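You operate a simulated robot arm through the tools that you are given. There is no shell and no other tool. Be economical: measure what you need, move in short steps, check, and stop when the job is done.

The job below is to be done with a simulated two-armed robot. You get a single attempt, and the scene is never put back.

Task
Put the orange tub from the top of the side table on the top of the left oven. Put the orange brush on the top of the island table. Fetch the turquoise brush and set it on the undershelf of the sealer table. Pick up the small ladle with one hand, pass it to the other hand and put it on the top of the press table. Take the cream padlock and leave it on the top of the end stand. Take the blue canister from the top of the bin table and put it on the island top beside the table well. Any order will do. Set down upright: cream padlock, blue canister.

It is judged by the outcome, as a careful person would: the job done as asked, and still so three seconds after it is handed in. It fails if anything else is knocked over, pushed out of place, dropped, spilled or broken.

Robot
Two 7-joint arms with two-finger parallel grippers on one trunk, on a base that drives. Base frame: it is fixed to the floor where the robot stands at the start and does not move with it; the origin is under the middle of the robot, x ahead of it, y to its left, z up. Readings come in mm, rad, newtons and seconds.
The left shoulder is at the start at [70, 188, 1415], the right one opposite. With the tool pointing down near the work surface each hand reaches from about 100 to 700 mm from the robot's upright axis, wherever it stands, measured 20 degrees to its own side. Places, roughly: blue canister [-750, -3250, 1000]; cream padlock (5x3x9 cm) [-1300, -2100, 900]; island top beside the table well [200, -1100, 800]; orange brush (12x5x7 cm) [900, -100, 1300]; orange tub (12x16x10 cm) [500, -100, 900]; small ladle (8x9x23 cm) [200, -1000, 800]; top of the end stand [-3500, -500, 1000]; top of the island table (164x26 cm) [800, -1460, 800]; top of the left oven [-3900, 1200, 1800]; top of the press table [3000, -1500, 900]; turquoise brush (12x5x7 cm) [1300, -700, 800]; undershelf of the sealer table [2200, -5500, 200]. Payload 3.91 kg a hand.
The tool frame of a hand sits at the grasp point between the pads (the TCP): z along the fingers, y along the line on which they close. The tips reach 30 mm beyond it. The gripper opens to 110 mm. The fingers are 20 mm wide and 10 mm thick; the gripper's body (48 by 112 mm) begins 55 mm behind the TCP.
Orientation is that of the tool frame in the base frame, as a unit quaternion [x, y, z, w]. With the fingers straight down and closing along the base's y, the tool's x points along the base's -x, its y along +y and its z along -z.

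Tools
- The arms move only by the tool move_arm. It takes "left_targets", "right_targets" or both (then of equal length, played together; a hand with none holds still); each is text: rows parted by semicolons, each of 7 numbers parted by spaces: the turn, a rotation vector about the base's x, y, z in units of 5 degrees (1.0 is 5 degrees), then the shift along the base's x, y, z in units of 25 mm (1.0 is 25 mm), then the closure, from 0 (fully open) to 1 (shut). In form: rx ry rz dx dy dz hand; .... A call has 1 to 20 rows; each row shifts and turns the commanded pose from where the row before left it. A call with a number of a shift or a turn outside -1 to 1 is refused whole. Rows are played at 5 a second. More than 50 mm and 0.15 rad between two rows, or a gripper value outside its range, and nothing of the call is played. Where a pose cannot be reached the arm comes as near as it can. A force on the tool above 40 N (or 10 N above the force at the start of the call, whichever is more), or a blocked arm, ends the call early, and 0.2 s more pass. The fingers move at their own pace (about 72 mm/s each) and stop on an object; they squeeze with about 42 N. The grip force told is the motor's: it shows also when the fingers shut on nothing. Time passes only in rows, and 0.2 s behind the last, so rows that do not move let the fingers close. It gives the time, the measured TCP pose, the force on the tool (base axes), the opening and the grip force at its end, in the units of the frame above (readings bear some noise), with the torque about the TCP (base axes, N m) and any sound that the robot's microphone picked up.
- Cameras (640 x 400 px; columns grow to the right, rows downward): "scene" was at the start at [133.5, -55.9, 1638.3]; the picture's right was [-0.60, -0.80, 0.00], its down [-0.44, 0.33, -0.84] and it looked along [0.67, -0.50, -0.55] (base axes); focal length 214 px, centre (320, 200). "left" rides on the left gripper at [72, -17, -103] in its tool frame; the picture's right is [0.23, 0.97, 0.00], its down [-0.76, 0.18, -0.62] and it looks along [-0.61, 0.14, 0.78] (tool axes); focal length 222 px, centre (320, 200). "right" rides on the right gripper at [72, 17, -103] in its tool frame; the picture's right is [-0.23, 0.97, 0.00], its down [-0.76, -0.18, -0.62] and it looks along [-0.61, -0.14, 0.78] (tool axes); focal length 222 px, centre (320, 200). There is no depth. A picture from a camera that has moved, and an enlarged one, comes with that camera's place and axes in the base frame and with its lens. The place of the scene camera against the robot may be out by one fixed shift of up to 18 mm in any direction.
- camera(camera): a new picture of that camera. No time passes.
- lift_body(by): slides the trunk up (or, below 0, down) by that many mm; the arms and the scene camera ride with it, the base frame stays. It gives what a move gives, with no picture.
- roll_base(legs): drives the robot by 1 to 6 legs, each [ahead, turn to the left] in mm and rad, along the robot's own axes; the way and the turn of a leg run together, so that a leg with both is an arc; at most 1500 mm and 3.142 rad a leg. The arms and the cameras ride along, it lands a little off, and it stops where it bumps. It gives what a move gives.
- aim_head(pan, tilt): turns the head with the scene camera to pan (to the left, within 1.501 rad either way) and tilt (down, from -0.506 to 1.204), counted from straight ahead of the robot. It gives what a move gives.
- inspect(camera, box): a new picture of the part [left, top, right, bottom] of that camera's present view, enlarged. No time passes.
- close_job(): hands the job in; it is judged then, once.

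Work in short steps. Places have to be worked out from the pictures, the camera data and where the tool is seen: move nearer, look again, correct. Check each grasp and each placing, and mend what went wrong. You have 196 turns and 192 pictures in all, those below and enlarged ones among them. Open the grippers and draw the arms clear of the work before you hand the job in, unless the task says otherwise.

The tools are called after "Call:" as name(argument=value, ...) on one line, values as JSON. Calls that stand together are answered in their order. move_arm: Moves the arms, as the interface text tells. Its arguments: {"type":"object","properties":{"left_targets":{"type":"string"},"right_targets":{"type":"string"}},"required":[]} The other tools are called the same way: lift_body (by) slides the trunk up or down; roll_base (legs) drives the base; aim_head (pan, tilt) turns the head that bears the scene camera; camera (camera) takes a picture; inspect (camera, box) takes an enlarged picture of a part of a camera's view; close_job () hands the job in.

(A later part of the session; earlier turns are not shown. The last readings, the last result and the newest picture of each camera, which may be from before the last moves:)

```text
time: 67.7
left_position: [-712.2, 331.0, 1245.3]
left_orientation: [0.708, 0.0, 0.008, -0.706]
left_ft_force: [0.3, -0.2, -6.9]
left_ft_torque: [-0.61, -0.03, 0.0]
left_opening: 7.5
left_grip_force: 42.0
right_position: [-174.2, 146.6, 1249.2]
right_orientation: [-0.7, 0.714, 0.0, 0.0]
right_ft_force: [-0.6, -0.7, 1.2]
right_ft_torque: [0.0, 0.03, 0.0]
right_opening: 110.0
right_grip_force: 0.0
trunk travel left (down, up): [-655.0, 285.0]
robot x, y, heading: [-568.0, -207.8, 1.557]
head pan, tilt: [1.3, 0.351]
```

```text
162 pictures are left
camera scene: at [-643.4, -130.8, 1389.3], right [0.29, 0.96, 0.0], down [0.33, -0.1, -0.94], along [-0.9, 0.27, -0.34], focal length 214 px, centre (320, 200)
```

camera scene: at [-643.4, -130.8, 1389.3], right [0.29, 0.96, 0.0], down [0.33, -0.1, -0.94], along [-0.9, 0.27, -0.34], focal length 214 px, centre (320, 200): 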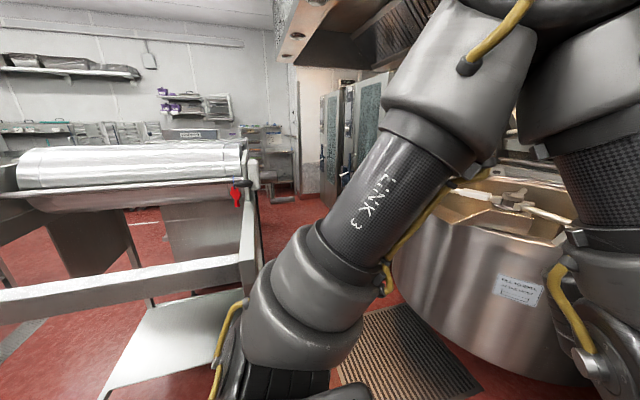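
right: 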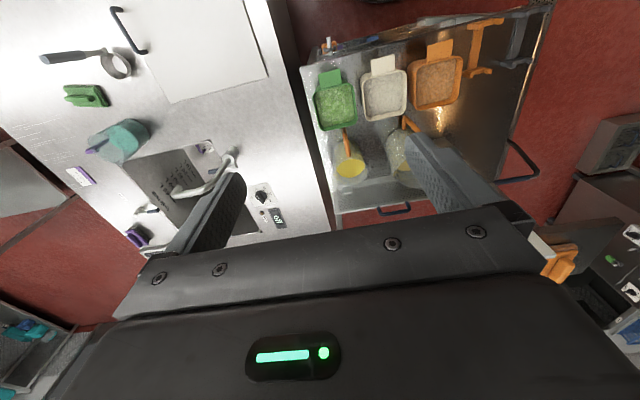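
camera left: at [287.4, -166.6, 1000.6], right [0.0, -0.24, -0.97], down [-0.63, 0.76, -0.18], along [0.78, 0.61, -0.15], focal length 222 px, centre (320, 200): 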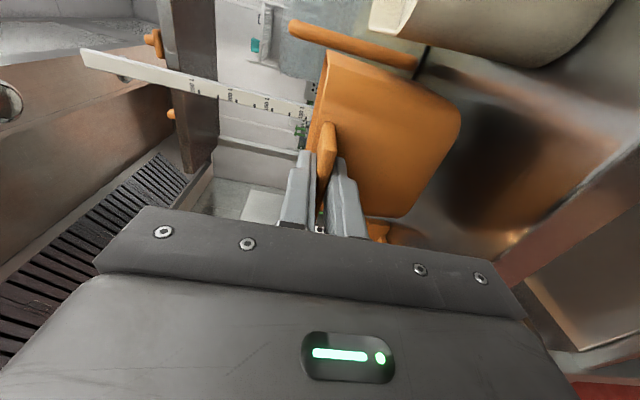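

A trolley stands at x≈-1080, y -830…-180; the passage is between it and the kettle. Raise the trunk fully, then drive diagonally to y≈255 and face west.

Call:
lift_body(by=285)

Call:
roll_base(legs=[[0, 0.88], [720, 0], [0, 0.7]])

Call:
aim_head(pan=0, tilt=0.4)

Call:
camera(camera="scene")

```text
time: 70.6
left_position: [-711.2, 330.9, 1529.9]
left_orientation: [0.708, -0.001, 0.009, -0.706]
left_ft_force: [0.1, 0.0, -6.9]
left_ft_torque: [-0.6, 0.01, 0.0]
left_opening: 7.4
left_grip_force: 42.2
right_position: [-174.4, 147.7, 1533.6]
right_orientation: [-0.701, 0.713, -0.001, 0.0]
right_ft_force: [-0.4, -0.3, 0.5]
right_ft_torque: [0.01, 0.01, 0.01]
right_opening: 110.3
right_grip_force: 0.0
trunk travel left (down, up): [-940.0, 0.0]
robot x, y, heading: [-564.6, -204.6, 1.55]
head pan, tilt: [1.3, 0.351]
```

```text
time: 75.2
left_position: [-1302.9, 179.1, 1547.5]
left_orientation: [-0.622, -0.314, 0.322, 0.641]
left_ft_force: [3.5, -0.2, -5.2]
left_ft_torque: [-0.36, -0.57, -0.01]
left_opening: 7.3
left_grip_force: 42.4
right_position: [-836.4, 506.6, 1543.3]
right_orientation: [0.949, -0.316, -0.016, -0.004]
right_ft_force: [1.3, -1.2, 1.1]
right_ft_torque: [0.03, 0.13, 0.01]
right_opening: 110.2
right_grip_force: 0.1
trunk travel left (down, up): [-940.0, 0.0]
robot x, y, heading: [-821.8, 8.3, 2.497]
head pan, tilt: [1.3, 0.351]
stopped in leg 2: the robot was blocked; the commanded pose is now the measured one
```

```text
time: 76.7
left_position: [-1324.0, 191.0, 1539.1]
left_orientation: [-0.627, -0.318, 0.318, 0.636]
left_ft_force: [0.9, -1.0, -7.3]
left_ft_torque: [-0.34, -0.54, 0.0]
left_opening: 7.4
left_grip_force: 42.1
right_position: [-857.4, 520.4, 1538.2]
right_orientation: [0.949, -0.317, -0.008, -0.003]
right_ft_force: [1.4, -0.6, -0.1]
right_ft_torque: [0.03, 0.06, -0.04]
right_opening: 110.2
right_grip_force: 0.1
trunk travel left (down, up): [-940.0, 0.0]
robot x, y, heading: [-820.5, 10.3, 2.501]
head pan, tilt: [0.0, 0.4]
```

```text
161 pictures are left
camera scene: at [-917.4, 88.9, 1670.5], right [0.6, 0.8, 0.0], down [0.31, -0.23, -0.92], along [-0.74, 0.55, -0.39], focal length 214 px, centre (320, 200)
```

scene: 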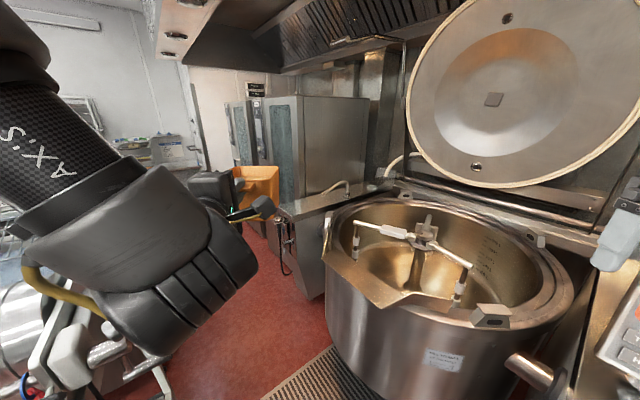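

The base bumped something at about (-820,10). Look down around the front to see what.

Call:
aim_head(pan=0.5, tilt=1.2)

Call:
camera(camera="scene")

Call:
aim_head(pan=-0.7, tilt=1.2)

Call:
camera(camera="scene")

```text
time: 77.8
left_position: [-1331.4, 194.8, 1535.5]
left_orientation: [-0.628, -0.32, 0.318, 0.634]
left_ft_force: [-0.5, 0.0, -6.6]
left_ft_torque: [-0.34, -0.49, -0.03]
left_opening: 7.5
left_grip_force: 41.9
right_position: [-865.0, 523.4, 1536.2]
right_orientation: [0.949, -0.317, -0.003, -0.001]
right_ft_force: [-0.2, 0.5, 0.5]
right_ft_torque: [-0.02, 0.01, 0.0]
right_opening: 110.0
right_grip_force: 0.0
trunk travel left (down, up): [-940.0, 0.0]
robot x, y, heading: [-820.2, 9.9, 2.499]
head pan, tilt: [0.499, 1.201]
```

```text
160 pictures are left
camera scene: at [-906.7, 46.2, 1606.9], right [0.14, 0.99, 0.0], down [0.92, -0.13, -0.36], along [-0.36, 0.05, -0.93], focal length 214 px, centre (320, 200)
```

scene: 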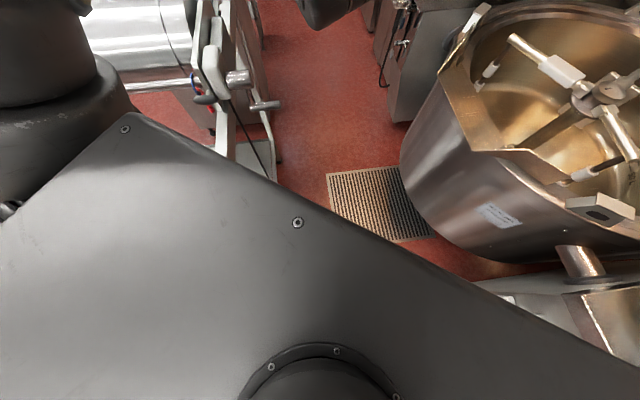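

```text
time: 79.2
left_position: [-1330.7, 193.7, 1535.7]
left_orientation: [-0.628, -0.32, 0.318, 0.635]
left_ft_force: [-0.3, 0.2, -7.5]
left_ft_torque: [-0.38, -0.55, 0.0]
left_opening: 7.2
left_grip_force: 42.0
right_position: [-863.0, 522.5, 1536.1]
right_orientation: [0.948, -0.317, -0.004, -0.001]
right_ft_force: [-0.5, -0.3, 0.2]
right_ft_torque: [0.0, 0.01, -0.03]
right_opening: 109.9
right_grip_force: 0.1
trunk travel left (down, up): [-940.0, 0.0]
robot x, y, heading: [-820.4, 12.4, 2.501]
head pan, tilt: [-0.7, 1.201]
```

```text
159 pictures are left
camera scene: at [-862.8, 91.9, 1606.9], right [0.97, 0.23, 0.0], down [0.21, -0.91, -0.36], along [-0.08, 0.35, -0.93], focal length 214 px, centre (320, 200)
```

scene: 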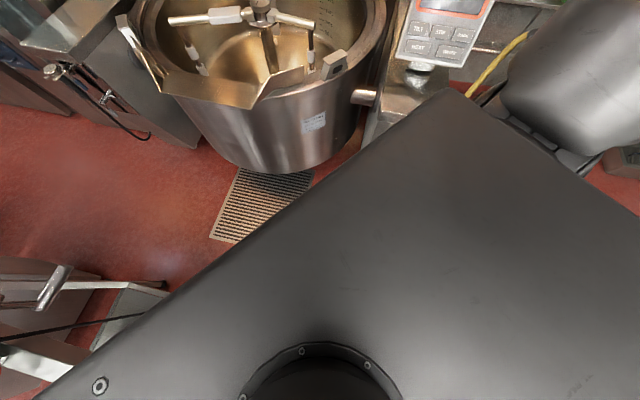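

Likely the mat edge (or kettle) ahead; the gap is too narrow. I back out and go round the trolley's south side instead.

Call:
roll_base(legs=[[-350, 0], [0, 1.785]])

Call:
aim_head(pan=-0.5, tilt=0.45)

Call:
camera(camera="scene")

```text
time: 85.7
left_position: [-620.5, -733.9, 1537.6]
left_orientation: [-0.149, -0.688, 0.693, 0.156]
left_ft_force: [-0.5, 0.1, -5.8]
left_ft_torque: [0.54, -0.23, 0.02]
left_opening: 7.5
left_grip_force: 41.8
right_position: [-1036.0, -343.3, 1536.8]
right_orientation: [0.846, 0.533, -0.004, 0.002]
right_ft_force: [-0.8, 0.3, 0.2]
right_ft_torque: [0.0, 0.0, -0.01]
right_opening: 109.6
right_grip_force: 0.0
trunk travel left (down, up): [-940.0, 0.0]
robot x, y, heading: [-541.8, -199.4, -2.007]
head pan, tilt: [-0.7, 1.201]
```

```text
time: 86.8
left_position: [-619.9, -734.7, 1537.2]
left_orientation: [-0.149, -0.689, 0.692, 0.156]
left_ft_force: [0.5, 0.8, -6.6]
left_ft_torque: [0.56, -0.25, -0.01]
left_opening: 7.6
left_grip_force: 41.7
right_position: [-1034.3, -343.5, 1535.7]
right_orientation: [0.845, 0.534, -0.005, 0.002]
right_ft_force: [0.6, 1.1, -0.1]
right_ft_torque: [0.05, -0.01, -0.01]
right_opening: 110.0
right_grip_force: 0.1
trunk travel left (down, up): [-940.0, 0.0]
robot x, y, heading: [-540.5, -197.8, -2.012]
head pan, tilt: [-0.499, 0.45]
```

```text
158 pictures are left
camera scene: at [-624.7, -302.0, 1665.0], right [-0.59, 0.81, 0.0], down [0.35, 0.26, -0.9], along [-0.73, -0.53, -0.44], focal length 214 px, centre (320, 200)
```

scene: 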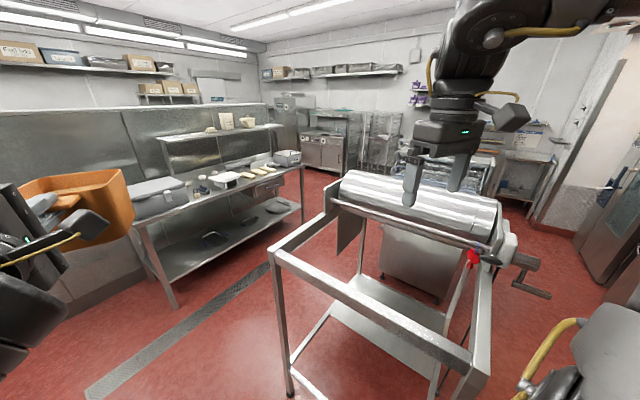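

The route south of the trolley is clear and passes the padlock's table. I drive to (-1100,-1350) facing that table, to pick the padlock with the free right hand on the way.

Call:
roll_base(legs=[[0, 0.44], [1150, 0], [0, -1.571], [560, 0], [0, 1.571]])

Call:
aim_head(pan=-0.25, tilt=0.6)

Call:
camera(camera="scene")

Call:
camera(camera="right")

```text
time: 104.4
left_position: [-947.7, -1854.4, 1538.0]
left_orientation: [0.009, -0.705, 0.709, -0.005]
left_ft_force: [0.1, -0.1, -6.5]
left_ft_torque: [0.65, 0.09, 0.0]
left_opening: 7.3
left_grip_force: 41.4
right_position: [-1493.4, -1685.1, 1536.7]
right_orientation: [0.703, 0.711, -0.004, 0.004]
right_ft_force: [0.0, 0.1, 0.7]
right_ft_torque: [0.01, 0.01, 0.01]
right_opening: 109.8
right_grip_force: 0.1
trunk travel left (down, up): [-940.0, 0.0]
robot x, y, heading: [-1110.4, -1340.2, -1.554]
head pan, tilt: [-0.499, 0.45]
```

```text
time: 105.2
left_position: [-947.7, -1854.9, 1536.7]
left_orientation: [0.009, -0.705, 0.71, -0.004]
left_ft_force: [0.5, 0.4, -6.1]
left_ft_torque: [0.65, 0.02, -0.03]
left_opening: 7.3
left_grip_force: 41.5
right_position: [-1491.5, -1686.0, 1535.6]
right_orientation: [0.703, 0.711, -0.003, 0.004]
right_ft_force: [-0.2, 0.2, 0.7]
right_ft_torque: [-0.01, -0.01, 0.01]
right_opening: 110.1
right_grip_force: 0.1
trunk travel left (down, up): [-940.0, 0.0]
robot x, y, heading: [-1110.6, -1338.8, -1.561]
head pan, tilt: [-0.25, 0.6]
```

```text
157 pictures are left
camera scene: at [-1118.8, -1478.4, 1651.6], right [-0.97, 0.23, 0.0], down [0.13, 0.55, -0.82], along [-0.19, -0.8, -0.57], focal length 214 px, centre (320, 200)
```

scene: 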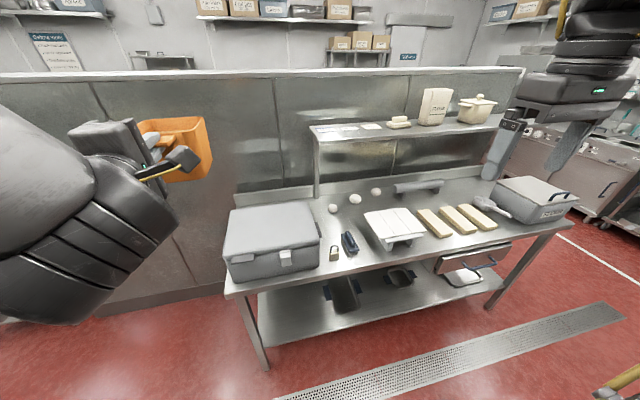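

```text
156 pictures are left
camera right: at [-1476.5, -1612.5, 1637.5], right [0.98, -0.22, 0.0], down [-0.17, -0.76, 0.63], along [-0.13, -0.62, -0.78], focal length 222 px, centre (320, 200)
```

right: 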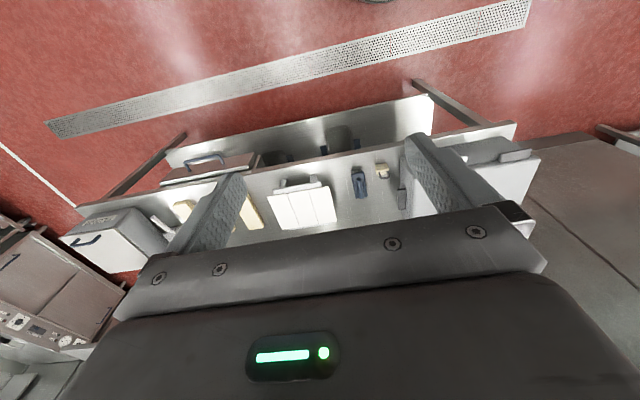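

A small padlock-like thing is at scene (334,253). Zoom.

Call:
inspect(camera="scene", box=[310, 180, 430, 270])

Call:
inspect(camera="right", box=[320, 130, 440, 210])

```text
4.44 times, centred on (370, 225) of scene
camera zoom: at [-1118.8, -1478.4, 1651.6], right [-0.97, 0.23, 0.0], down [0.13, 0.55, -0.82], along [-0.19, -0.8, -0.57], focal length 953 px, centre (98, 89)
```

zoom: 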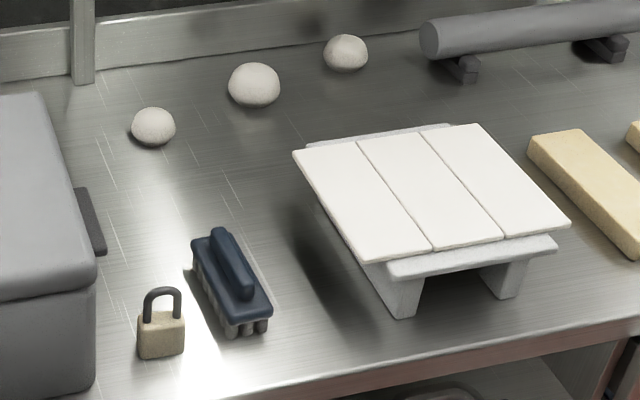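

```text
5.00 times, centred on (380, 170) of right
camera zoom: at [-1476.5, -1612.5, 1637.5], right [0.98, -0.22, 0.0], down [-0.17, -0.76, 0.63], along [-0.13, -0.62, -0.78], focal length 1111 px, centre (20, 350)
```

zoom: 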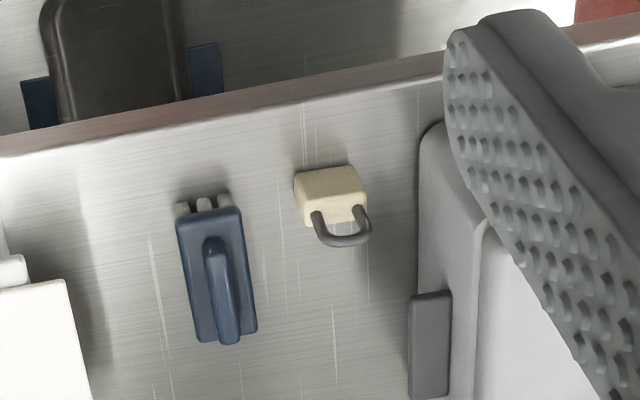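

Padlock upright, body near [-1333,-2100,900], width along x, thickness along y; closing along x works with partial opening. Drive 120 mm nearer and bring the right hand above it.

Call:
roll_base(legs=[[120, 0]])

Call:
move_arm(right_targets="0 0 0 0.35 -0.653 -0.95 0.27; 0 0 0 0.35 -0.653 -0.95 0.27; 0 0 0 0.35 -0.653 -0.95 0.27; 0 0 0 0.35 -0.653 -0.95 0.27; 0 0 0 0.35 -0.653 -0.95 0.27; 0 0 0 0.35 -0.653 -0.95 0.27; 0 0 0 0.35 -0.653 -0.95 0.27; 0 0 0 0.35 -0.653 -0.95 0.27; 0 0 0 0.35 -0.653 -0.95 0.27; 0 0 0 0.35 -0.653 -0.95 0.27; 0 0 0 0.35 -0.653 -0.95 0.27; 0 0 0 0.35 -0.653 -0.95 0.27; 0 0 0 0.35 -0.653 -0.95 0.27; 0 0 0 0.35 -0.653 -0.95 0.27; 0 0 0 0.35 -0.653 -0.95 0.27; 0 0 0 0.35 -0.653 -0.95 0.27; 0 0 0 0.35 -0.653 -0.95 0.27; 0 0 0 0.35 -0.653 -0.95 0.27")

Call:
camera(camera="right")

```text
time: 106.4
left_position: [-949.1, -1959.5, 1542.7]
left_orientation: [0.007, -0.7, 0.714, -0.003]
left_ft_force: [-0.3, 2.0, -5.3]
left_ft_torque: [0.66, 0.06, 0.01]
left_opening: 7.3
left_grip_force: 41.8
right_position: [-1492.0, -1787.6, 1542.2]
right_orientation: [0.705, 0.709, -0.009, 0.008]
right_ft_force: [0.2, 1.3, 0.0]
right_ft_torque: [-0.09, -0.01, 0.0]
right_opening: 110.0
right_grip_force: 0.0
trunk travel left (down, up): [-940.0, 0.0]
robot x, y, heading: [-1110.3, -1457.6, -1.563]
head pan, tilt: [-0.25, 0.6]
```

```text
time: 110.2
left_position: [-948.1, -1975.0, 1538.5]
left_orientation: [0.006, -0.704, 0.71, -0.003]
left_ft_force: [0.7, -0.7, -6.3]
left_ft_torque: [0.63, 0.01, 0.02]
left_opening: 7.5
left_grip_force: 42.2
right_position: [-1417.1, -2008.8, 1163.8]
right_orientation: [0.703, 0.711, -0.004, 0.006]
right_ft_force: [0.7, 1.0, -0.3]
right_ft_torque: [0.0, 0.0, 0.01]
right_opening: 80.6
right_grip_force: 0.1
right hand out of reach, approached as far as the arm can: row 13, 14, 15, 16, 17, 18
trunk travel left (down, up): [-940.0, 0.0]
robot x, y, heading: [-1106.9, -1455.7, -1.562]
head pan, tilt: [-0.25, 0.6]
```

```text
153 pictures are left
camera right: at [-1401.3, -1936.3, 1265.3], right [0.98, -0.22, 0.0], down [-0.17, -0.75, 0.63], along [-0.14, -0.62, -0.77], focal length 222 px, centre (320, 200)
```

right: 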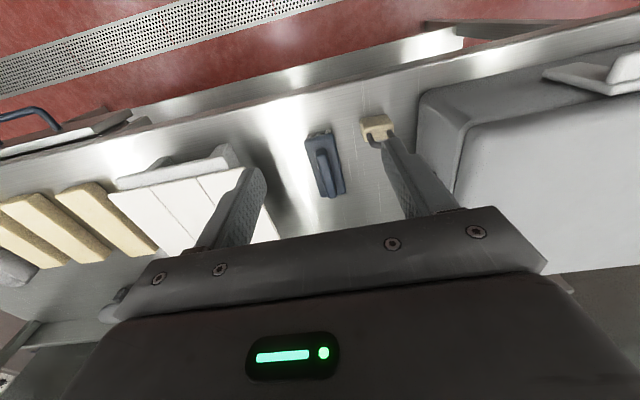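

The reach is limited with the trunk this high; lower the trunk 130 mm and continue toward the padlock.

Call:
lift_body(by=-130)

Call:
move_arm(right_targets="0 0 0 0.8 -0.8 0 0.27; 0 0 0 0.8 -0.8 0 0.27; 0 0 0 0.8 -0.8 0 0.27; 0 0 0 0.8 -0.8 0 0.27; 0 0 0 0 0 0 0.27")

Call:
camera(camera="right")

```text
time: 111.8
left_position: [-947.5, -1974.9, 1408.2]
left_orientation: [0.008, -0.704, 0.71, -0.003]
left_ft_force: [0.4, -0.2, -6.1]
left_ft_torque: [0.6, 0.04, 0.01]
left_opening: 7.6
left_grip_force: 42.2
right_position: [-1415.6, -2009.1, 1035.3]
right_orientation: [0.704, 0.71, -0.004, 0.005]
right_ft_force: [-1.0, 0.5, 0.9]
right_ft_torque: [-0.01, -0.01, 0.0]
right_opening: 80.3
right_grip_force: 0.0
trunk travel left (down, up): [-810.0, 130.0]
robot x, y, heading: [-1111.0, -1457.9, -1.558]
head pan, tilt: [-0.25, 0.6]
```

```text
time: 113.0
left_position: [-947.5, -1974.9, 1408.1]
left_orientation: [0.008, -0.704, 0.71, -0.003]
left_ft_force: [0.2, -0.4, -8.5]
left_ft_torque: [0.61, 0.04, -0.02]
left_opening: 7.3
left_grip_force: 42.3
right_position: [-1404.6, -2018.2, 1065.1]
right_orientation: [0.704, 0.71, -0.004, 0.006]
right_ft_force: [0.6, 0.7, -0.2]
right_ft_torque: [0.01, 0.03, 0.0]
right_opening: 80.4
right_grip_force: 0.2
right hand out of reach, approached as far as the arm can: row 1, 2, 3, 4
trunk travel left (down, up): [-810.0, 130.0]
robot x, y, heading: [-1108.1, -1456.8, -1.561]
head pan, tilt: [-0.25, 0.6]
```

```text
152 pictures are left
camera right: at [-1389.2, -1944.9, 1166.3], right [0.98, -0.22, 0.01], down [-0.17, -0.75, 0.63], along [-0.14, -0.62, -0.77], focal length 222 px, centre (320, 200)
```

right: 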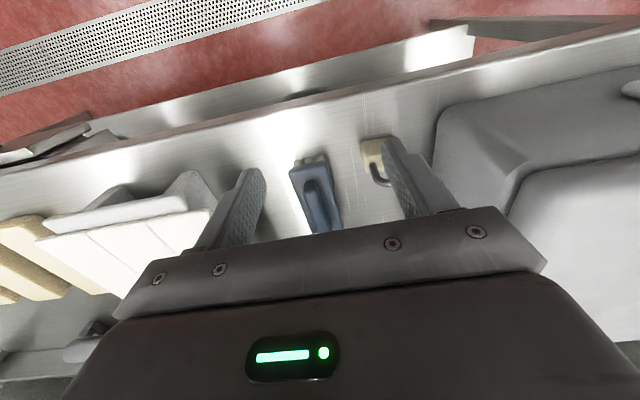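

The wrist can't shift further there, so I use the base: turn left slightly and inch forward to bring the hand over the padlock.

Call:
roll_base(legs=[[0, 0.13], [35, 0]])

Call:
camera(camera="right")

```text
time: 114.5
left_position: [-880.1, -1973.2, 1413.7]
left_orientation: [0.052, -0.698, 0.712, -0.05]
left_ft_force: [0.1, 1.3, -5.6]
left_ft_torque: [0.65, 0.07, 0.04]
left_opening: 7.4
left_grip_force: 42.0
right_position: [-1326.1, -2078.6, 1070.2]
right_orientation: [0.655, 0.755, -0.006, 0.012]
right_ft_force: [-0.1, 1.2, 0.3]
right_ft_torque: [-0.05, -0.01, -0.03]
right_opening: 80.3
right_grip_force: 0.1
trunk travel left (down, up): [-810.0, 130.0]
robot x, y, heading: [-1105.7, -1492.1, -1.428]
head pan, tilt: [-0.25, 0.6]
```

```text
151 pictures are left
camera right: at [-1321.1, -2003.2, 1170.5], right [1.0, -0.09, 0.01], down [-0.08, -0.76, 0.64], along [-0.05, -0.64, -0.77], focal length 222 px, centre (320, 200)
```

right: 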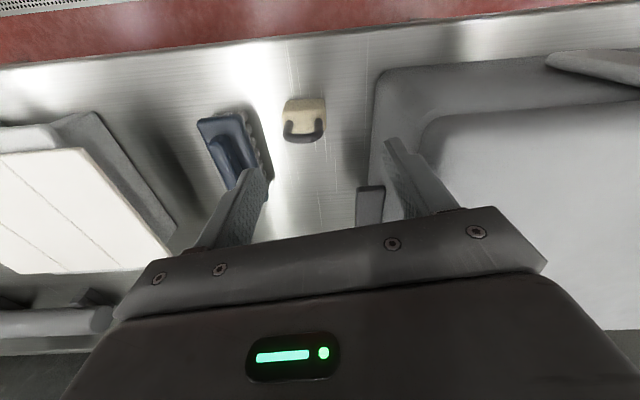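

Padlock now at about [-1344,-2089]. Descend partway with a -13° twist to square up.

Call:
move_arm(right_targets="0 0 -0.65 -0.18 -0.1 -0.5 0.27; 0 0 -0.65 -0.18 -0.1 -0.5 0.27; 0 0 -0.65 -0.18 -0.1 -0.5 0.27; 0 0 -0.65 -0.18 -0.1 -0.5 0.27; 0 0 0 0 0 0 0.27")

Call:
camera(camera="right")

```text
time: 115.7
left_position: [-877.3, -1981.9, 1409.0]
left_orientation: [0.052, -0.701, 0.71, -0.05]
left_ft_force: [0.2, 0.4, -6.7]
left_ft_torque: [0.63, 0.09, -0.02]
left_opening: 7.5
left_grip_force: 41.6
right_position: [-1351.5, -2088.1, 1023.8]
right_orientation: [0.739, 0.674, -0.005, 0.009]
right_ft_force: [0.2, 0.4, 0.4]
right_ft_torque: [0.0, 0.0, -0.01]
right_opening: 80.3
right_grip_force: 0.0
right hand out of reach, approached as far as the arm can: row 2, 3, 4
trunk travel left (down, up): [-810.0, 130.0]
robot x, y, heading: [-1105.8, -1490.4, -1.427]
head pan, tilt: [-0.25, 0.6]
```

```text
150 pictures are left
camera right: at [-1329.8, -2016.0, 1124.0], right [0.95, -0.31, 0.01], down [-0.25, -0.73, 0.64], along [-0.19, -0.61, -0.77], focal length 222 px, centre (320, 200)
```

right: 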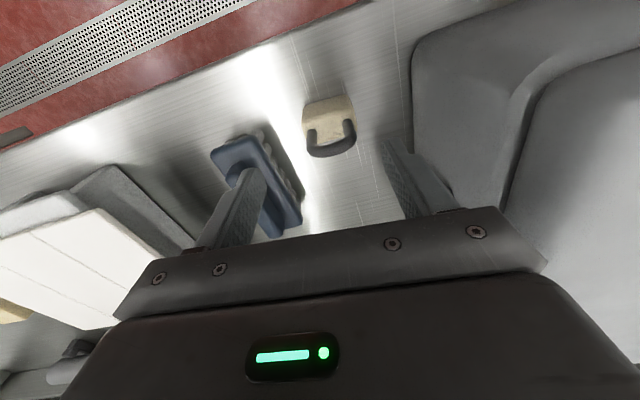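

Hand aligned. Shift +11 mm in x, then descend with the trunk.

Call:
move_arm(right_targets="0 0 0 0.22 0.04 0 0.27; 0 0 0 0.22 0.04 0 0.27; 0 0 0 0 0 0 0.27")

Call:
lift_body(by=-70)

Call:
camera(camera="right")

```text
time: 116.5
left_position: [-875.7, -1982.4, 1409.1]
left_orientation: [0.052, -0.701, 0.709, -0.05]
left_ft_force: [0.0, -0.5, -7.1]
left_ft_torque: [0.63, 0.12, 0.0]
left_opening: 7.3
left_grip_force: 41.9
right_position: [-1342.6, -2081.8, 1027.8]
right_orientation: [0.737, 0.676, -0.006, 0.008]
right_ft_force: [0.6, -1.0, 0.6]
right_ft_torque: [0.0, 0.01, -0.01]
right_opening: 80.3
right_grip_force: 0.1
right hand out of reach, approached as far as the arm can: row 2
trunk travel left (down, up): [-810.0, 130.0]
robot x, y, heading: [-1103.5, -1493.6, -1.426]
head pan, tilt: [-0.25, 0.6]
```

```text
time: 117.5
left_position: [-878.2, -1982.5, 1338.5]
left_orientation: [0.053, -0.701, 0.709, -0.049]
left_ft_force: [0.2, 0.5, -7.5]
left_ft_torque: [0.64, 0.12, 0.04]
left_opening: 7.4
left_grip_force: 42.2
right_position: [-1344.5, -2083.3, 957.0]
right_orientation: [0.737, 0.675, -0.005, 0.007]
right_ft_force: [0.0, -0.3, 0.5]
right_ft_torque: [0.01, 0.01, 0.02]
right_opening: 80.3
right_grip_force: 0.2
trunk travel left (down, up): [-740.0, 200.0]
robot x, y, heading: [-1105.8, -1495.4, -1.431]
head pan, tilt: [-0.25, 0.6]
```

```text
149 pictures are left
camera right: at [-1321.7, -2011.1, 1057.5], right [0.95, -0.31, 0.01], down [-0.25, -0.73, 0.64], along [-0.19, -0.61, -0.77], focal length 222 px, centre (320, 200)
```

right: 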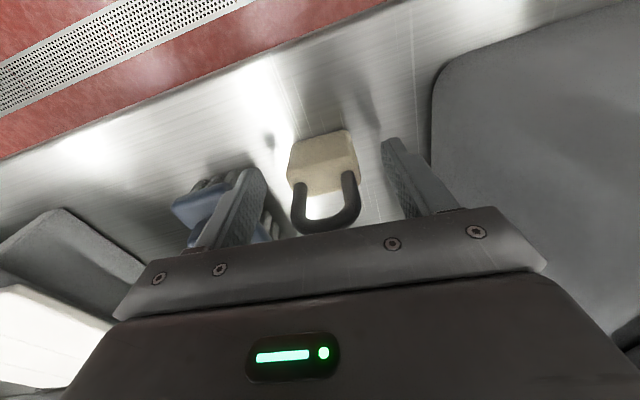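

Fingers straddle the body; it seems about 14 mm further ahead (−y). Shift that way and lower 30 mm more.

Call:
move_arm(right_targets="0 0 0 0 -0.3 0 0.27; 0 0 0 0 -0.3 0 0.27; 0 0 0 0 0 0 0.27")

Call:
lift_body(by=-30)

Call:
camera(camera="right")

```text
time: 118.3
left_position: [-876.8, -1982.9, 1339.1]
left_orientation: [0.053, -0.701, 0.709, -0.05]
left_ft_force: [0.0, 0.5, -7.3]
left_ft_torque: [0.65, 0.09, -0.01]
left_opening: 7.4
left_grip_force: 41.9
right_position: [-1350.3, -2094.2, 959.9]
right_orientation: [0.737, 0.676, -0.005, 0.009]
right_ft_force: [0.6, -0.4, 0.7]
right_ft_torque: [0.01, -0.01, -0.01]
right_opening: 80.5
right_grip_force: 0.0
right hand out of reach, approached as far as the arm can: row 1, 2
trunk travel left (down, up): [-740.0, 200.0]
robot x, y, heading: [-1105.1, -1495.1, -1.429]
head pan, tilt: [-0.25, 0.6]
```

```text
time: 119.1
left_position: [-876.6, -1980.3, 1310.2]
left_orientation: [0.052, -0.701, 0.71, -0.049]
left_ft_force: [0.3, 0.0, -7.0]
left_ft_torque: [0.62, 0.12, 0.02]
left_opening: 7.3
left_grip_force: 41.9
right_position: [-1349.0, -2093.3, 931.9]
right_orientation: [0.737, 0.675, -0.005, 0.011]
right_ft_force: [-1.7, -2.0, 16.7]
right_ft_torque: [0.27, -0.31, -0.02]
right_opening: 80.3
right_grip_force: 0.0
trunk travel left (down, up): [-710.0, 230.0]
robot x, y, heading: [-1104.5, -1493.8, -1.428]
head pan, tilt: [-0.25, 0.6]
```

```text
148 pictures are left
camera right: at [-1327.4, -2019.9, 1032.7], right [0.95, -0.31, 0.01], down [-0.25, -0.73, 0.64], along [-0.19, -0.61, -0.77], focal length 222 px, centre (320, 200)
```

right: 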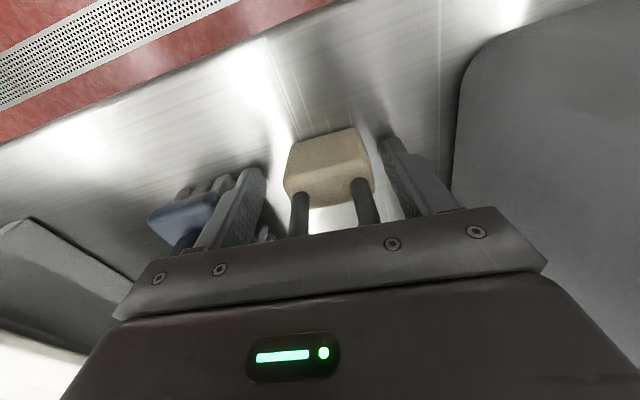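

Upward contact ~17 N: shackle touching the palm, so the table is at ~897. Raise 6 mm, centre in x by 8 mm, then close.

Call:
lift_body(by=6)

Call:
move_arm(right_targets="0 0 0 0.3 0 0 0.27; 0 0 0 0 0 0 0.4; 0 0 0 0 0 0 0.5; 0 0 0 0 0 0 0.7; 0 0 0 0 0 0 1; 0 0 0 0 0 0 1; 0 0 0 0 0 0 1")

Call:
camera(camera="right")

```text
time: 119.7
left_position: [-876.5, -1981.6, 1315.6]
left_orientation: [0.053, -0.701, 0.71, -0.049]
left_ft_force: [0.0, 0.2, -6.6]
left_ft_torque: [0.61, 0.11, 0.02]
left_opening: 7.6
left_grip_force: 41.6
right_position: [-1350.2, -2093.0, 935.2]
right_orientation: [0.737, 0.676, -0.005, 0.009]
right_ft_force: [-0.7, 0.3, 0.6]
right_ft_torque: [-0.04, 0.01, 0.01]
right_opening: 80.3
right_grip_force: 0.0
trunk travel left (down, up): [-716.0, 224.0]
robot x, y, heading: [-1104.1, -1493.0, -1.432]
head pan, tilt: [-0.25, 0.6]
```

```text
time: 121.2
left_position: [-877.9, -1982.0, 1313.7]
left_orientation: [0.053, -0.702, 0.709, -0.049]
left_ft_force: [0.0, 0.2, -7.0]
left_ft_torque: [0.62, 0.11, -0.01]
left_opening: 7.3
left_grip_force: 42.0
right_position: [-1346.2, -2090.9, 938.4]
right_orientation: [0.737, 0.675, -0.004, 0.012]
right_ft_force: [-0.2, 0.2, 0.3]
right_ft_torque: [0.01, 0.02, -0.01]
right_opening: 45.0
right_grip_force: 42.1
right hand out of reach, approached as far as the arm can: row 1
trunk travel left (down, up): [-716.0, 224.0]
robot x, y, heading: [-1102.0, -1495.4, -1.426]
head pan, tilt: [-0.25, 0.6]
```

```text
147 pictures are left
camera right: at [-1323.1, -2018.8, 1038.8], right [0.95, -0.31, 0.01], down [-0.25, -0.73, 0.64], along [-0.19, -0.61, -0.77], focal length 222 px, centre (320, 200)
```

right: 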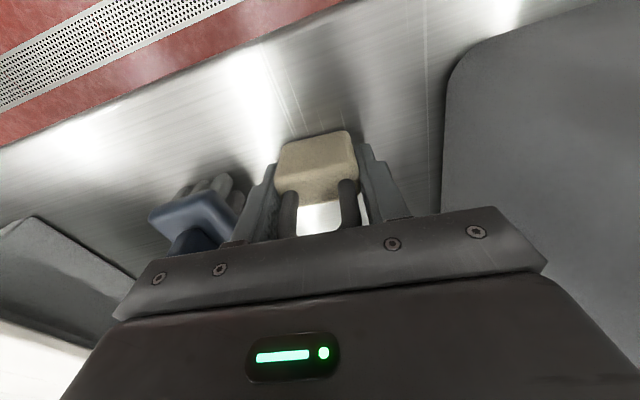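

Padlock gripped (45 mm). Lift with the trunk.

Call:
lift_body(by=224)

Call:
camera(camera="right")

```text
time: 123.6
left_position: [-877.2, -1982.7, 1539.5]
left_orientation: [0.053, -0.701, 0.709, -0.05]
left_ft_force: [0.6, 0.4, -6.9]
left_ft_torque: [0.63, 0.12, -0.01]
left_opening: 7.5
left_grip_force: 41.8
right_position: [-1344.8, -2091.3, 1163.4]
right_orientation: [0.737, 0.676, -0.004, 0.011]
right_ft_force: [0.1, -0.4, -1.1]
right_ft_torque: [0.01, -0.03, 0.0]
right_opening: 45.3
right_grip_force: 42.2
trunk travel left (down, up): [-940.0, 0.0]
robot x, y, heading: [-1105.2, -1496.8, -1.431]
head pan, tilt: [-0.25, 0.6]
```

```text
146 pictures are left
camera right: at [-1323.1, -2019.1, 1262.6], right [0.95, -0.31, 0.01], down [-0.25, -0.73, 0.64], along [-0.19, -0.61, -0.77], focal length 222 px, centre (320, 200)
```

right: 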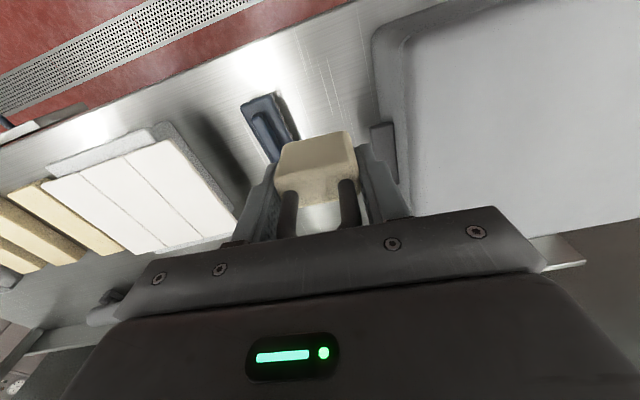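

Secure. Tuck the right hand back and up, then reverse and turn west.

Call:
move_arm(right_targets="0 0 0 0 0.7 0.7 1; 0 0 0 0 0.7 0.7 1; 0 0 0 0 0.7 0.7 1; 0 0 0 0 0.7 0.7 1; 0 0 0 0 0.7 0.7 1; 0 0 0 0 0.7 0.7 1; 0 0 0 0 0.7 0.7 1; 0 0 0 0 0.7 0.7 1; 0 0 0 0 0 0 1")

Call:
roll_base(legs=[[-150, 0], [0, -1.71]])

Call:
aim_head(pan=-0.1, tilt=0.35)

Call:
camera(camera="scene")

```text
time: 125.6
left_position: [-877.0, -1984.3, 1537.7]
left_orientation: [0.053, -0.701, 0.709, -0.049]
left_ft_force: [-0.3, -0.5, -6.4]
left_ft_torque: [0.63, 0.11, -0.01]
left_opening: 7.5
left_grip_force: 41.9
right_position: [-1360.0, -1998.4, 1251.9]
right_orientation: [0.736, 0.677, -0.002, 0.009]
right_ft_force: [0.1, 0.2, -1.0]
right_ft_torque: [0.01, 0.04, -0.01]
right_opening: 45.1
right_grip_force: 41.7
right hand out of reach, approached as far as the arm can: row 5, 6, 7, 8
trunk travel left (down, up): [-940.0, 0.0]
robot x, y, heading: [-1105.3, -1495.9, -1.425]
head pan, tilt: [-0.25, 0.6]
```

```text
time: 131.3
left_position: [-1654.2, -1457.9, 1538.8]
left_orientation: [-0.514, -0.481, 0.482, 0.522]
left_ft_force: [0.3, 0.0, -6.9]
left_ft_torque: [-0.03, -0.64, 0.01]
left_opening: 7.2
left_grip_force: 42.7
right_position: [-1563.9, -981.9, 1251.7]
right_orientation: [0.988, -0.152, -0.01, 0.003]
right_ft_force: [1.1, 0.1, -1.2]
right_ft_torque: [0.01, -0.01, -0.03]
right_opening: 45.3
right_grip_force: 42.6
trunk travel left (down, up): [-940.0, 0.0]
robot x, y, heading: [-1128.2, -1339.0, 3.062]
head pan, tilt: [-0.25, 0.6]
```

```text
time: 132.1
left_position: [-1653.8, -1457.6, 1538.0]
left_orientation: [-0.514, -0.481, 0.482, 0.522]
left_ft_force: [0.1, 0.4, -7.3]
left_ft_torque: [-0.04, -0.65, -0.05]
left_opening: 7.1
left_grip_force: 41.7
right_position: [-1563.0, -983.0, 1253.2]
right_orientation: [0.988, -0.151, -0.011, 0.003]
right_ft_force: [-0.5, -1.2, -0.2]
right_ft_torque: [-0.01, 0.02, -0.02]
right_opening: 45.5
right_grip_force: 42.4
trunk travel left (down, up): [-940.0, 0.0]
robot x, y, heading: [-1126.9, -1346.8, 3.065]
head pan, tilt: [-0.099, 0.351]
```

```text
145 pictures are left
camera scene: at [-1257.4, -1323.2, 1674.2], right [0.17, 0.98, 0.0], down [0.34, -0.06, -0.94], along [-0.92, 0.16, -0.35], focal length 214 px, centre (320, 200)
```

scene: 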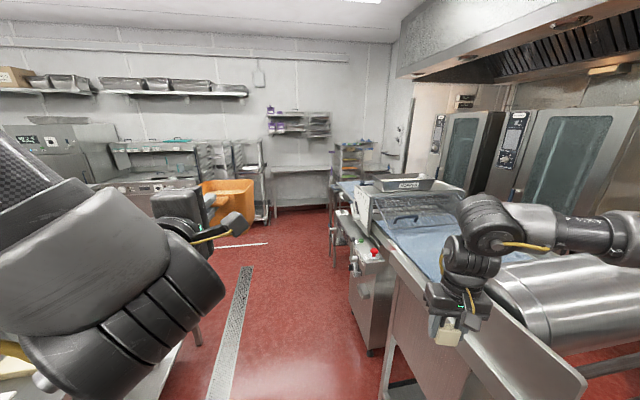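

The "trolley" is a long dough machine; the end stand is beyond its far end. Drive 1500 mm west along y≈-1350 and look.

Call:
roll_base(legs=[[0, 0.08], [1450, 0]])

Call:
aim_head(pan=-0.5, tilt=0.45)

Call:
camera(camera="scene")

```text
time: 139.6
left_position: [-3061.9, -1497.6, 1539.3]
left_orientation: [-0.496, -0.499, 0.502, 0.503]
left_ft_force: [0.8, 0.2, -7.5]
left_ft_torque: [0.01, -0.63, -0.02]
left_opening: 7.3
left_grip_force: 41.7
right_position: [-3007.1, -1017.1, 1252.7]
right_orientation: [0.993, -0.114, -0.01, 0.004]
right_ft_force: [0.2, 0.2, -1.1]
right_ft_torque: [-0.02, 0.02, -0.01]
right_opening: 45.1
right_grip_force: 41.9
trunk travel left (down, up): [-940.0, 0.0]
robot x, y, heading: [-2543.7, -1343.5, 3.141]
head pan, tilt: [-0.099, 0.351]
```

```text
time: 140.5
left_position: [-3063.8, -1497.5, 1538.6]
left_orientation: [-0.497, -0.499, 0.501, 0.503]
left_ft_force: [0.0, 0.2, -7.2]
left_ft_torque: [0.03, -0.64, -0.02]
left_opening: 7.1
left_grip_force: 42.2
right_position: [-3007.9, -1017.6, 1252.6]
right_orientation: [0.993, -0.114, -0.009, 0.004]
right_ft_force: [0.2, 0.5, -0.8]
right_ft_torque: [-0.01, -0.01, -0.04]
right_opening: 45.3
right_grip_force: 41.6
trunk travel left (down, up): [-940.0, 0.0]
robot x, y, heading: [-2547.2, -1344.9, 3.141]
head pan, tilt: [-0.499, 0.45]
```

```text
144 pictures are left
camera scene: at [-2666.0, -1300.9, 1665.1], right [0.48, 0.88, 0.0], down [0.38, -0.21, -0.9], along [-0.79, 0.43, -0.44], focal length 214 px, centre (320, 200)
```

scene: 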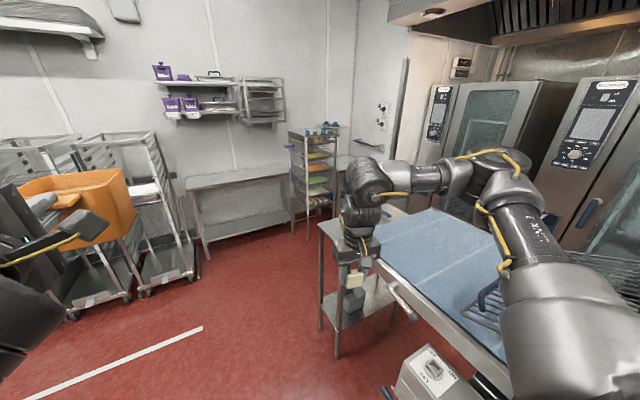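

The end stand is the steel table at the machine's end (south edge y≈-840, x -3560…-3264). Drive 1200 west and turn north facing it.

Call:
roll_base(legs=[[1180, 0], [0, -1.571]])

Call:
aim_head(pan=-0.35, tilt=0.65)

Call:
camera(camera="scene")

Call:
camera(camera="right")

```text
time: 150.4
left_position: [-3897.4, -830.9, 1538.5]
left_orientation: [-0.704, -0.005, 0.001, 0.711]
left_ft_force: [-0.8, 0.0, -7.7]
left_ft_torque: [-0.63, -0.02, 0.03]
left_opening: 7.1
left_grip_force: 42.1
right_position: [-3416.8, -880.8, 1252.8]
right_orientation: [-0.625, 0.78, 0.01, 0.004]
right_ft_force: [1.6, 0.1, -0.1]
right_ft_torque: [-0.01, -0.03, -0.02]
right_opening: 45.5
right_grip_force: 41.1
trunk travel left (down, up): [-940.0, 0.0]
robot x, y, heading: [-3737.4, -1345.4, 1.577]
head pan, tilt: [-0.499, 0.45]
```

```text
time: 151.1
left_position: [-3898.0, -829.3, 1539.0]
left_orientation: [-0.704, -0.006, 0.0, 0.71]
left_ft_force: [-0.5, -0.3, -6.8]
left_ft_torque: [-0.67, -0.05, 0.01]
left_opening: 7.0
left_grip_force: 41.9
right_position: [-3417.0, -881.3, 1252.0]
right_orientation: [-0.625, 0.78, 0.01, 0.005]
right_ft_force: [-1.0, 0.4, -1.6]
right_ft_torque: [-0.02, 0.05, 0.03]
right_opening: 45.3
right_grip_force: 41.8
trunk travel left (down, up): [-940.0, 0.0]
robot x, y, heading: [-3737.6, -1342.3, 1.58]
head pan, tilt: [-0.351, 0.649]
```

```text
143 pictures are left
camera scene: at [-3696.5, -1215.0, 1647.3], right [0.94, -0.34, 0.0], down [-0.2, -0.57, -0.8], along [0.27, 0.75, -0.6], focal length 214 px, centre (320, 200)
```

scene: 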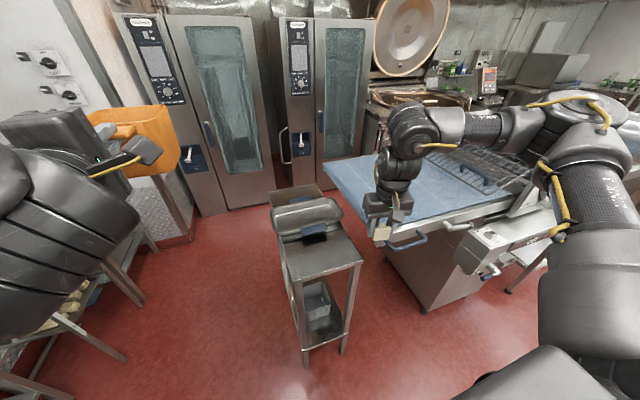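

```text
142 pictures are left
camera right: at [-3448.2, -950.5, 1353.0], right [-0.9, 0.43, 0.01], down [0.34, 0.69, 0.64], along [0.27, 0.58, -0.77], focal length 222 px, centre (320, 200)
```

right: 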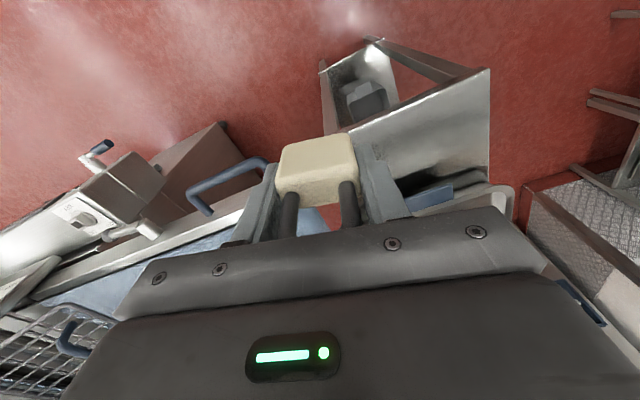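

The free front strip of the stand top is around [-3530,-705], z≈965. Turn left 0.2 and go ahead 110 to bring the padlock above it.

Call:
roll_base(legs=[[0, 0.2], [110, 0]])

Call:
lift_body(by=-150)

Call:
camera(camera="right")

Call:
camera(camera="scene")

```text
time: 153.1
left_position: [-4010.1, -784.5, 1545.4]
left_orientation: [-0.697, -0.069, 0.076, 0.71]
left_ft_force: [1.2, -0.6, -7.5]
left_ft_torque: [-0.69, -0.09, 0.07]
left_opening: 7.0
left_grip_force: 41.8
right_position: [-3528.3, -736.6, 1256.7]
right_orientation: [-0.697, 0.717, 0.016, 0.004]
right_ft_force: [0.5, 1.0, -1.2]
right_ft_torque: [-0.07, 0.04, 0.01]
right_opening: 45.5
right_grip_force: 42.0
trunk travel left (down, up): [-940.0, 0.0]
robot x, y, heading: [-3760.1, -1237.7, 1.771]
head pan, tilt: [-0.351, 0.649]
```

```text
time: 154.8
left_position: [-4014.3, -777.6, 1391.1]
left_orientation: [-0.699, -0.071, 0.075, 0.708]
left_ft_force: [0.4, 0.5, -6.6]
left_ft_torque: [-0.59, -0.18, 0.01]
left_opening: 6.8
left_grip_force: 42.0
right_position: [-3530.6, -731.6, 1104.6]
right_orientation: [-0.697, 0.717, 0.014, 0.004]
right_ft_force: [-0.3, 0.6, -1.1]
right_ft_torque: [-0.02, 0.01, -0.01]
right_opening: 45.2
right_grip_force: 42.1
trunk travel left (down, up): [-790.0, 150.0]
robot x, y, heading: [-3763.8, -1242.6, 1.775]
head pan, tilt: [-0.351, 0.649]
```

```text
141 pictures are left
camera right: at [-3550.3, -806.0, 1204.9], right [-0.97, 0.25, 0.02], down [0.21, 0.74, 0.64], along [0.15, 0.62, -0.77], focal length 222 px, centre (320, 200)
```

right: 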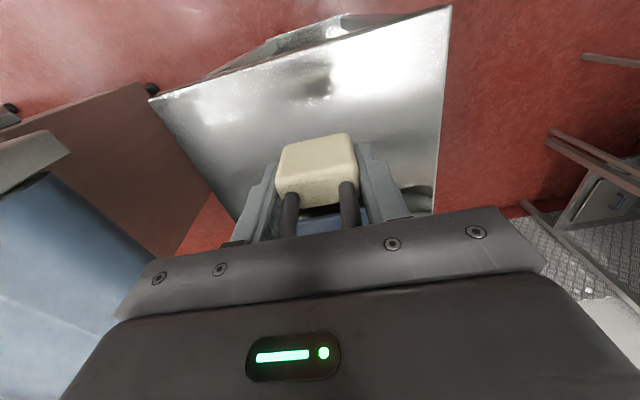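

```text
140 pictures are left
camera scene: at [-3744.8, -1105.6, 1497.0], right [0.99, -0.15, 0.0], down [-0.09, -0.6, -0.8], along [0.12, 0.79, -0.61], focal length 214 px, centre (320, 200)
```

scene: 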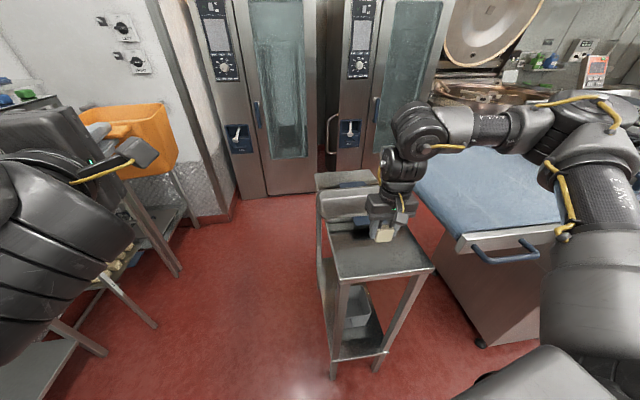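

Padlock over free steel in front of the tray. Lower 75 mm by trunk and check.

Call:
lift_body(by=-70)

Call:
camera(camera="right")

```text
time: 155.9
left_position: [-4015.2, -780.1, 1323.9]
left_orientation: [-0.698, -0.071, 0.075, 0.708]
left_ft_force: [-0.3, 0.4, -6.3]
left_ft_torque: [-0.62, -0.21, -0.02]
left_opening: 7.3
left_grip_force: 42.0
right_position: [-3531.6, -732.6, 1035.1]
right_orientation: [-0.697, 0.717, 0.014, 0.005]
right_ft_force: [0.5, 0.9, -0.9]
right_ft_torque: [-0.01, -0.02, -0.02]
right_opening: 45.2
right_grip_force: 42.3
trunk travel left (down, up): [-720.0, 220.0]
robot x, y, heading: [-3756.3, -1242.2, 1.775]
head pan, tilt: [-0.351, 0.649]
```

```text
139 pictures are left
camera right: at [-3550.2, -807.8, 1135.6], right [-0.97, 0.25, 0.02], down [0.21, 0.74, 0.64], along [0.15, 0.62, -0.77], focal length 222 px, centre (320, 200)
```

right: 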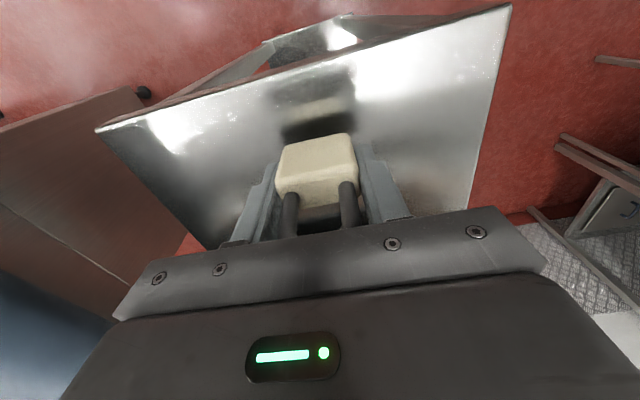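

Stand top computes to z≈982, gap ~12 mm. Lower in small steps watching force.

Call:
lift_body(by=-8)

Call:
move_arm(right_targets="0 0 0 0 0 -0.16 1; 0 0 0 0 0 0 1")

Call:
camera(camera="right")

```text
time: 156.4
left_position: [-4015.0, -779.6, 1315.0]
left_orientation: [-0.698, -0.071, 0.075, 0.708]
left_ft_force: [0.0, 0.2, -7.0]
left_ft_torque: [-0.62, -0.17, 0.01]
left_opening: 6.9
left_grip_force: 41.9
right_position: [-3531.9, -732.3, 1028.5]
right_orientation: [-0.697, 0.717, 0.014, 0.005]
right_ft_force: [0.0, 0.3, -1.0]
right_ft_torque: [0.01, 0.01, -0.04]
right_opening: 45.3
right_grip_force: 42.5
trunk travel left (down, up): [-712.0, 228.0]
robot x, y, heading: [-3759.4, -1241.3, 1.777]
head pan, tilt: [-0.351, 0.649]
```

```text
time: 157.1
left_position: [-4014.3, -780.4, 1314.5]
left_orientation: [-0.698, -0.071, 0.074, 0.709]
left_ft_force: [-0.3, -0.3, -7.2]
left_ft_torque: [-0.62, -0.16, -0.04]
left_opening: 7.0
left_grip_force: 41.5
right_position: [-3532.4, -732.2, 1027.6]
right_orientation: [-0.697, 0.717, 0.014, 0.004]
right_ft_force: [0.4, 0.4, -0.7]
right_ft_torque: [-0.02, 0.0, -0.02]
right_opening: 45.3
right_grip_force: 41.5
right hand out of reach, approached as far as the arm can: row 1
trunk travel left (down, up): [-712.0, 228.0]
robot x, y, heading: [-3760.3, -1239.2, 1.777]
head pan, tilt: [-0.351, 0.649]
```

```text
138 pictures are left
camera right: at [-3550.1, -807.9, 1127.5], right [-0.97, 0.25, 0.02], down [0.21, 0.74, 0.64], along [0.15, 0.62, -0.77], focal length 222 px, centre (320, 200)
```

right: 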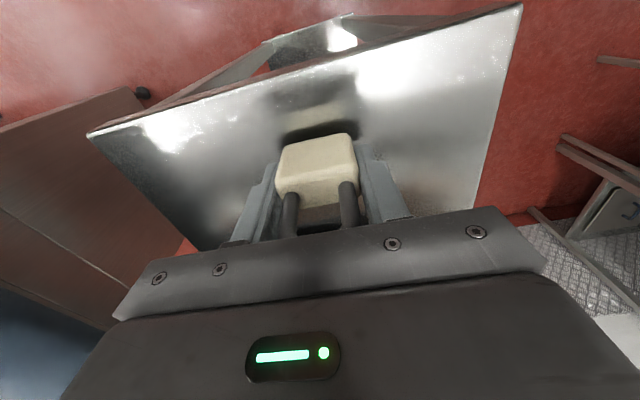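

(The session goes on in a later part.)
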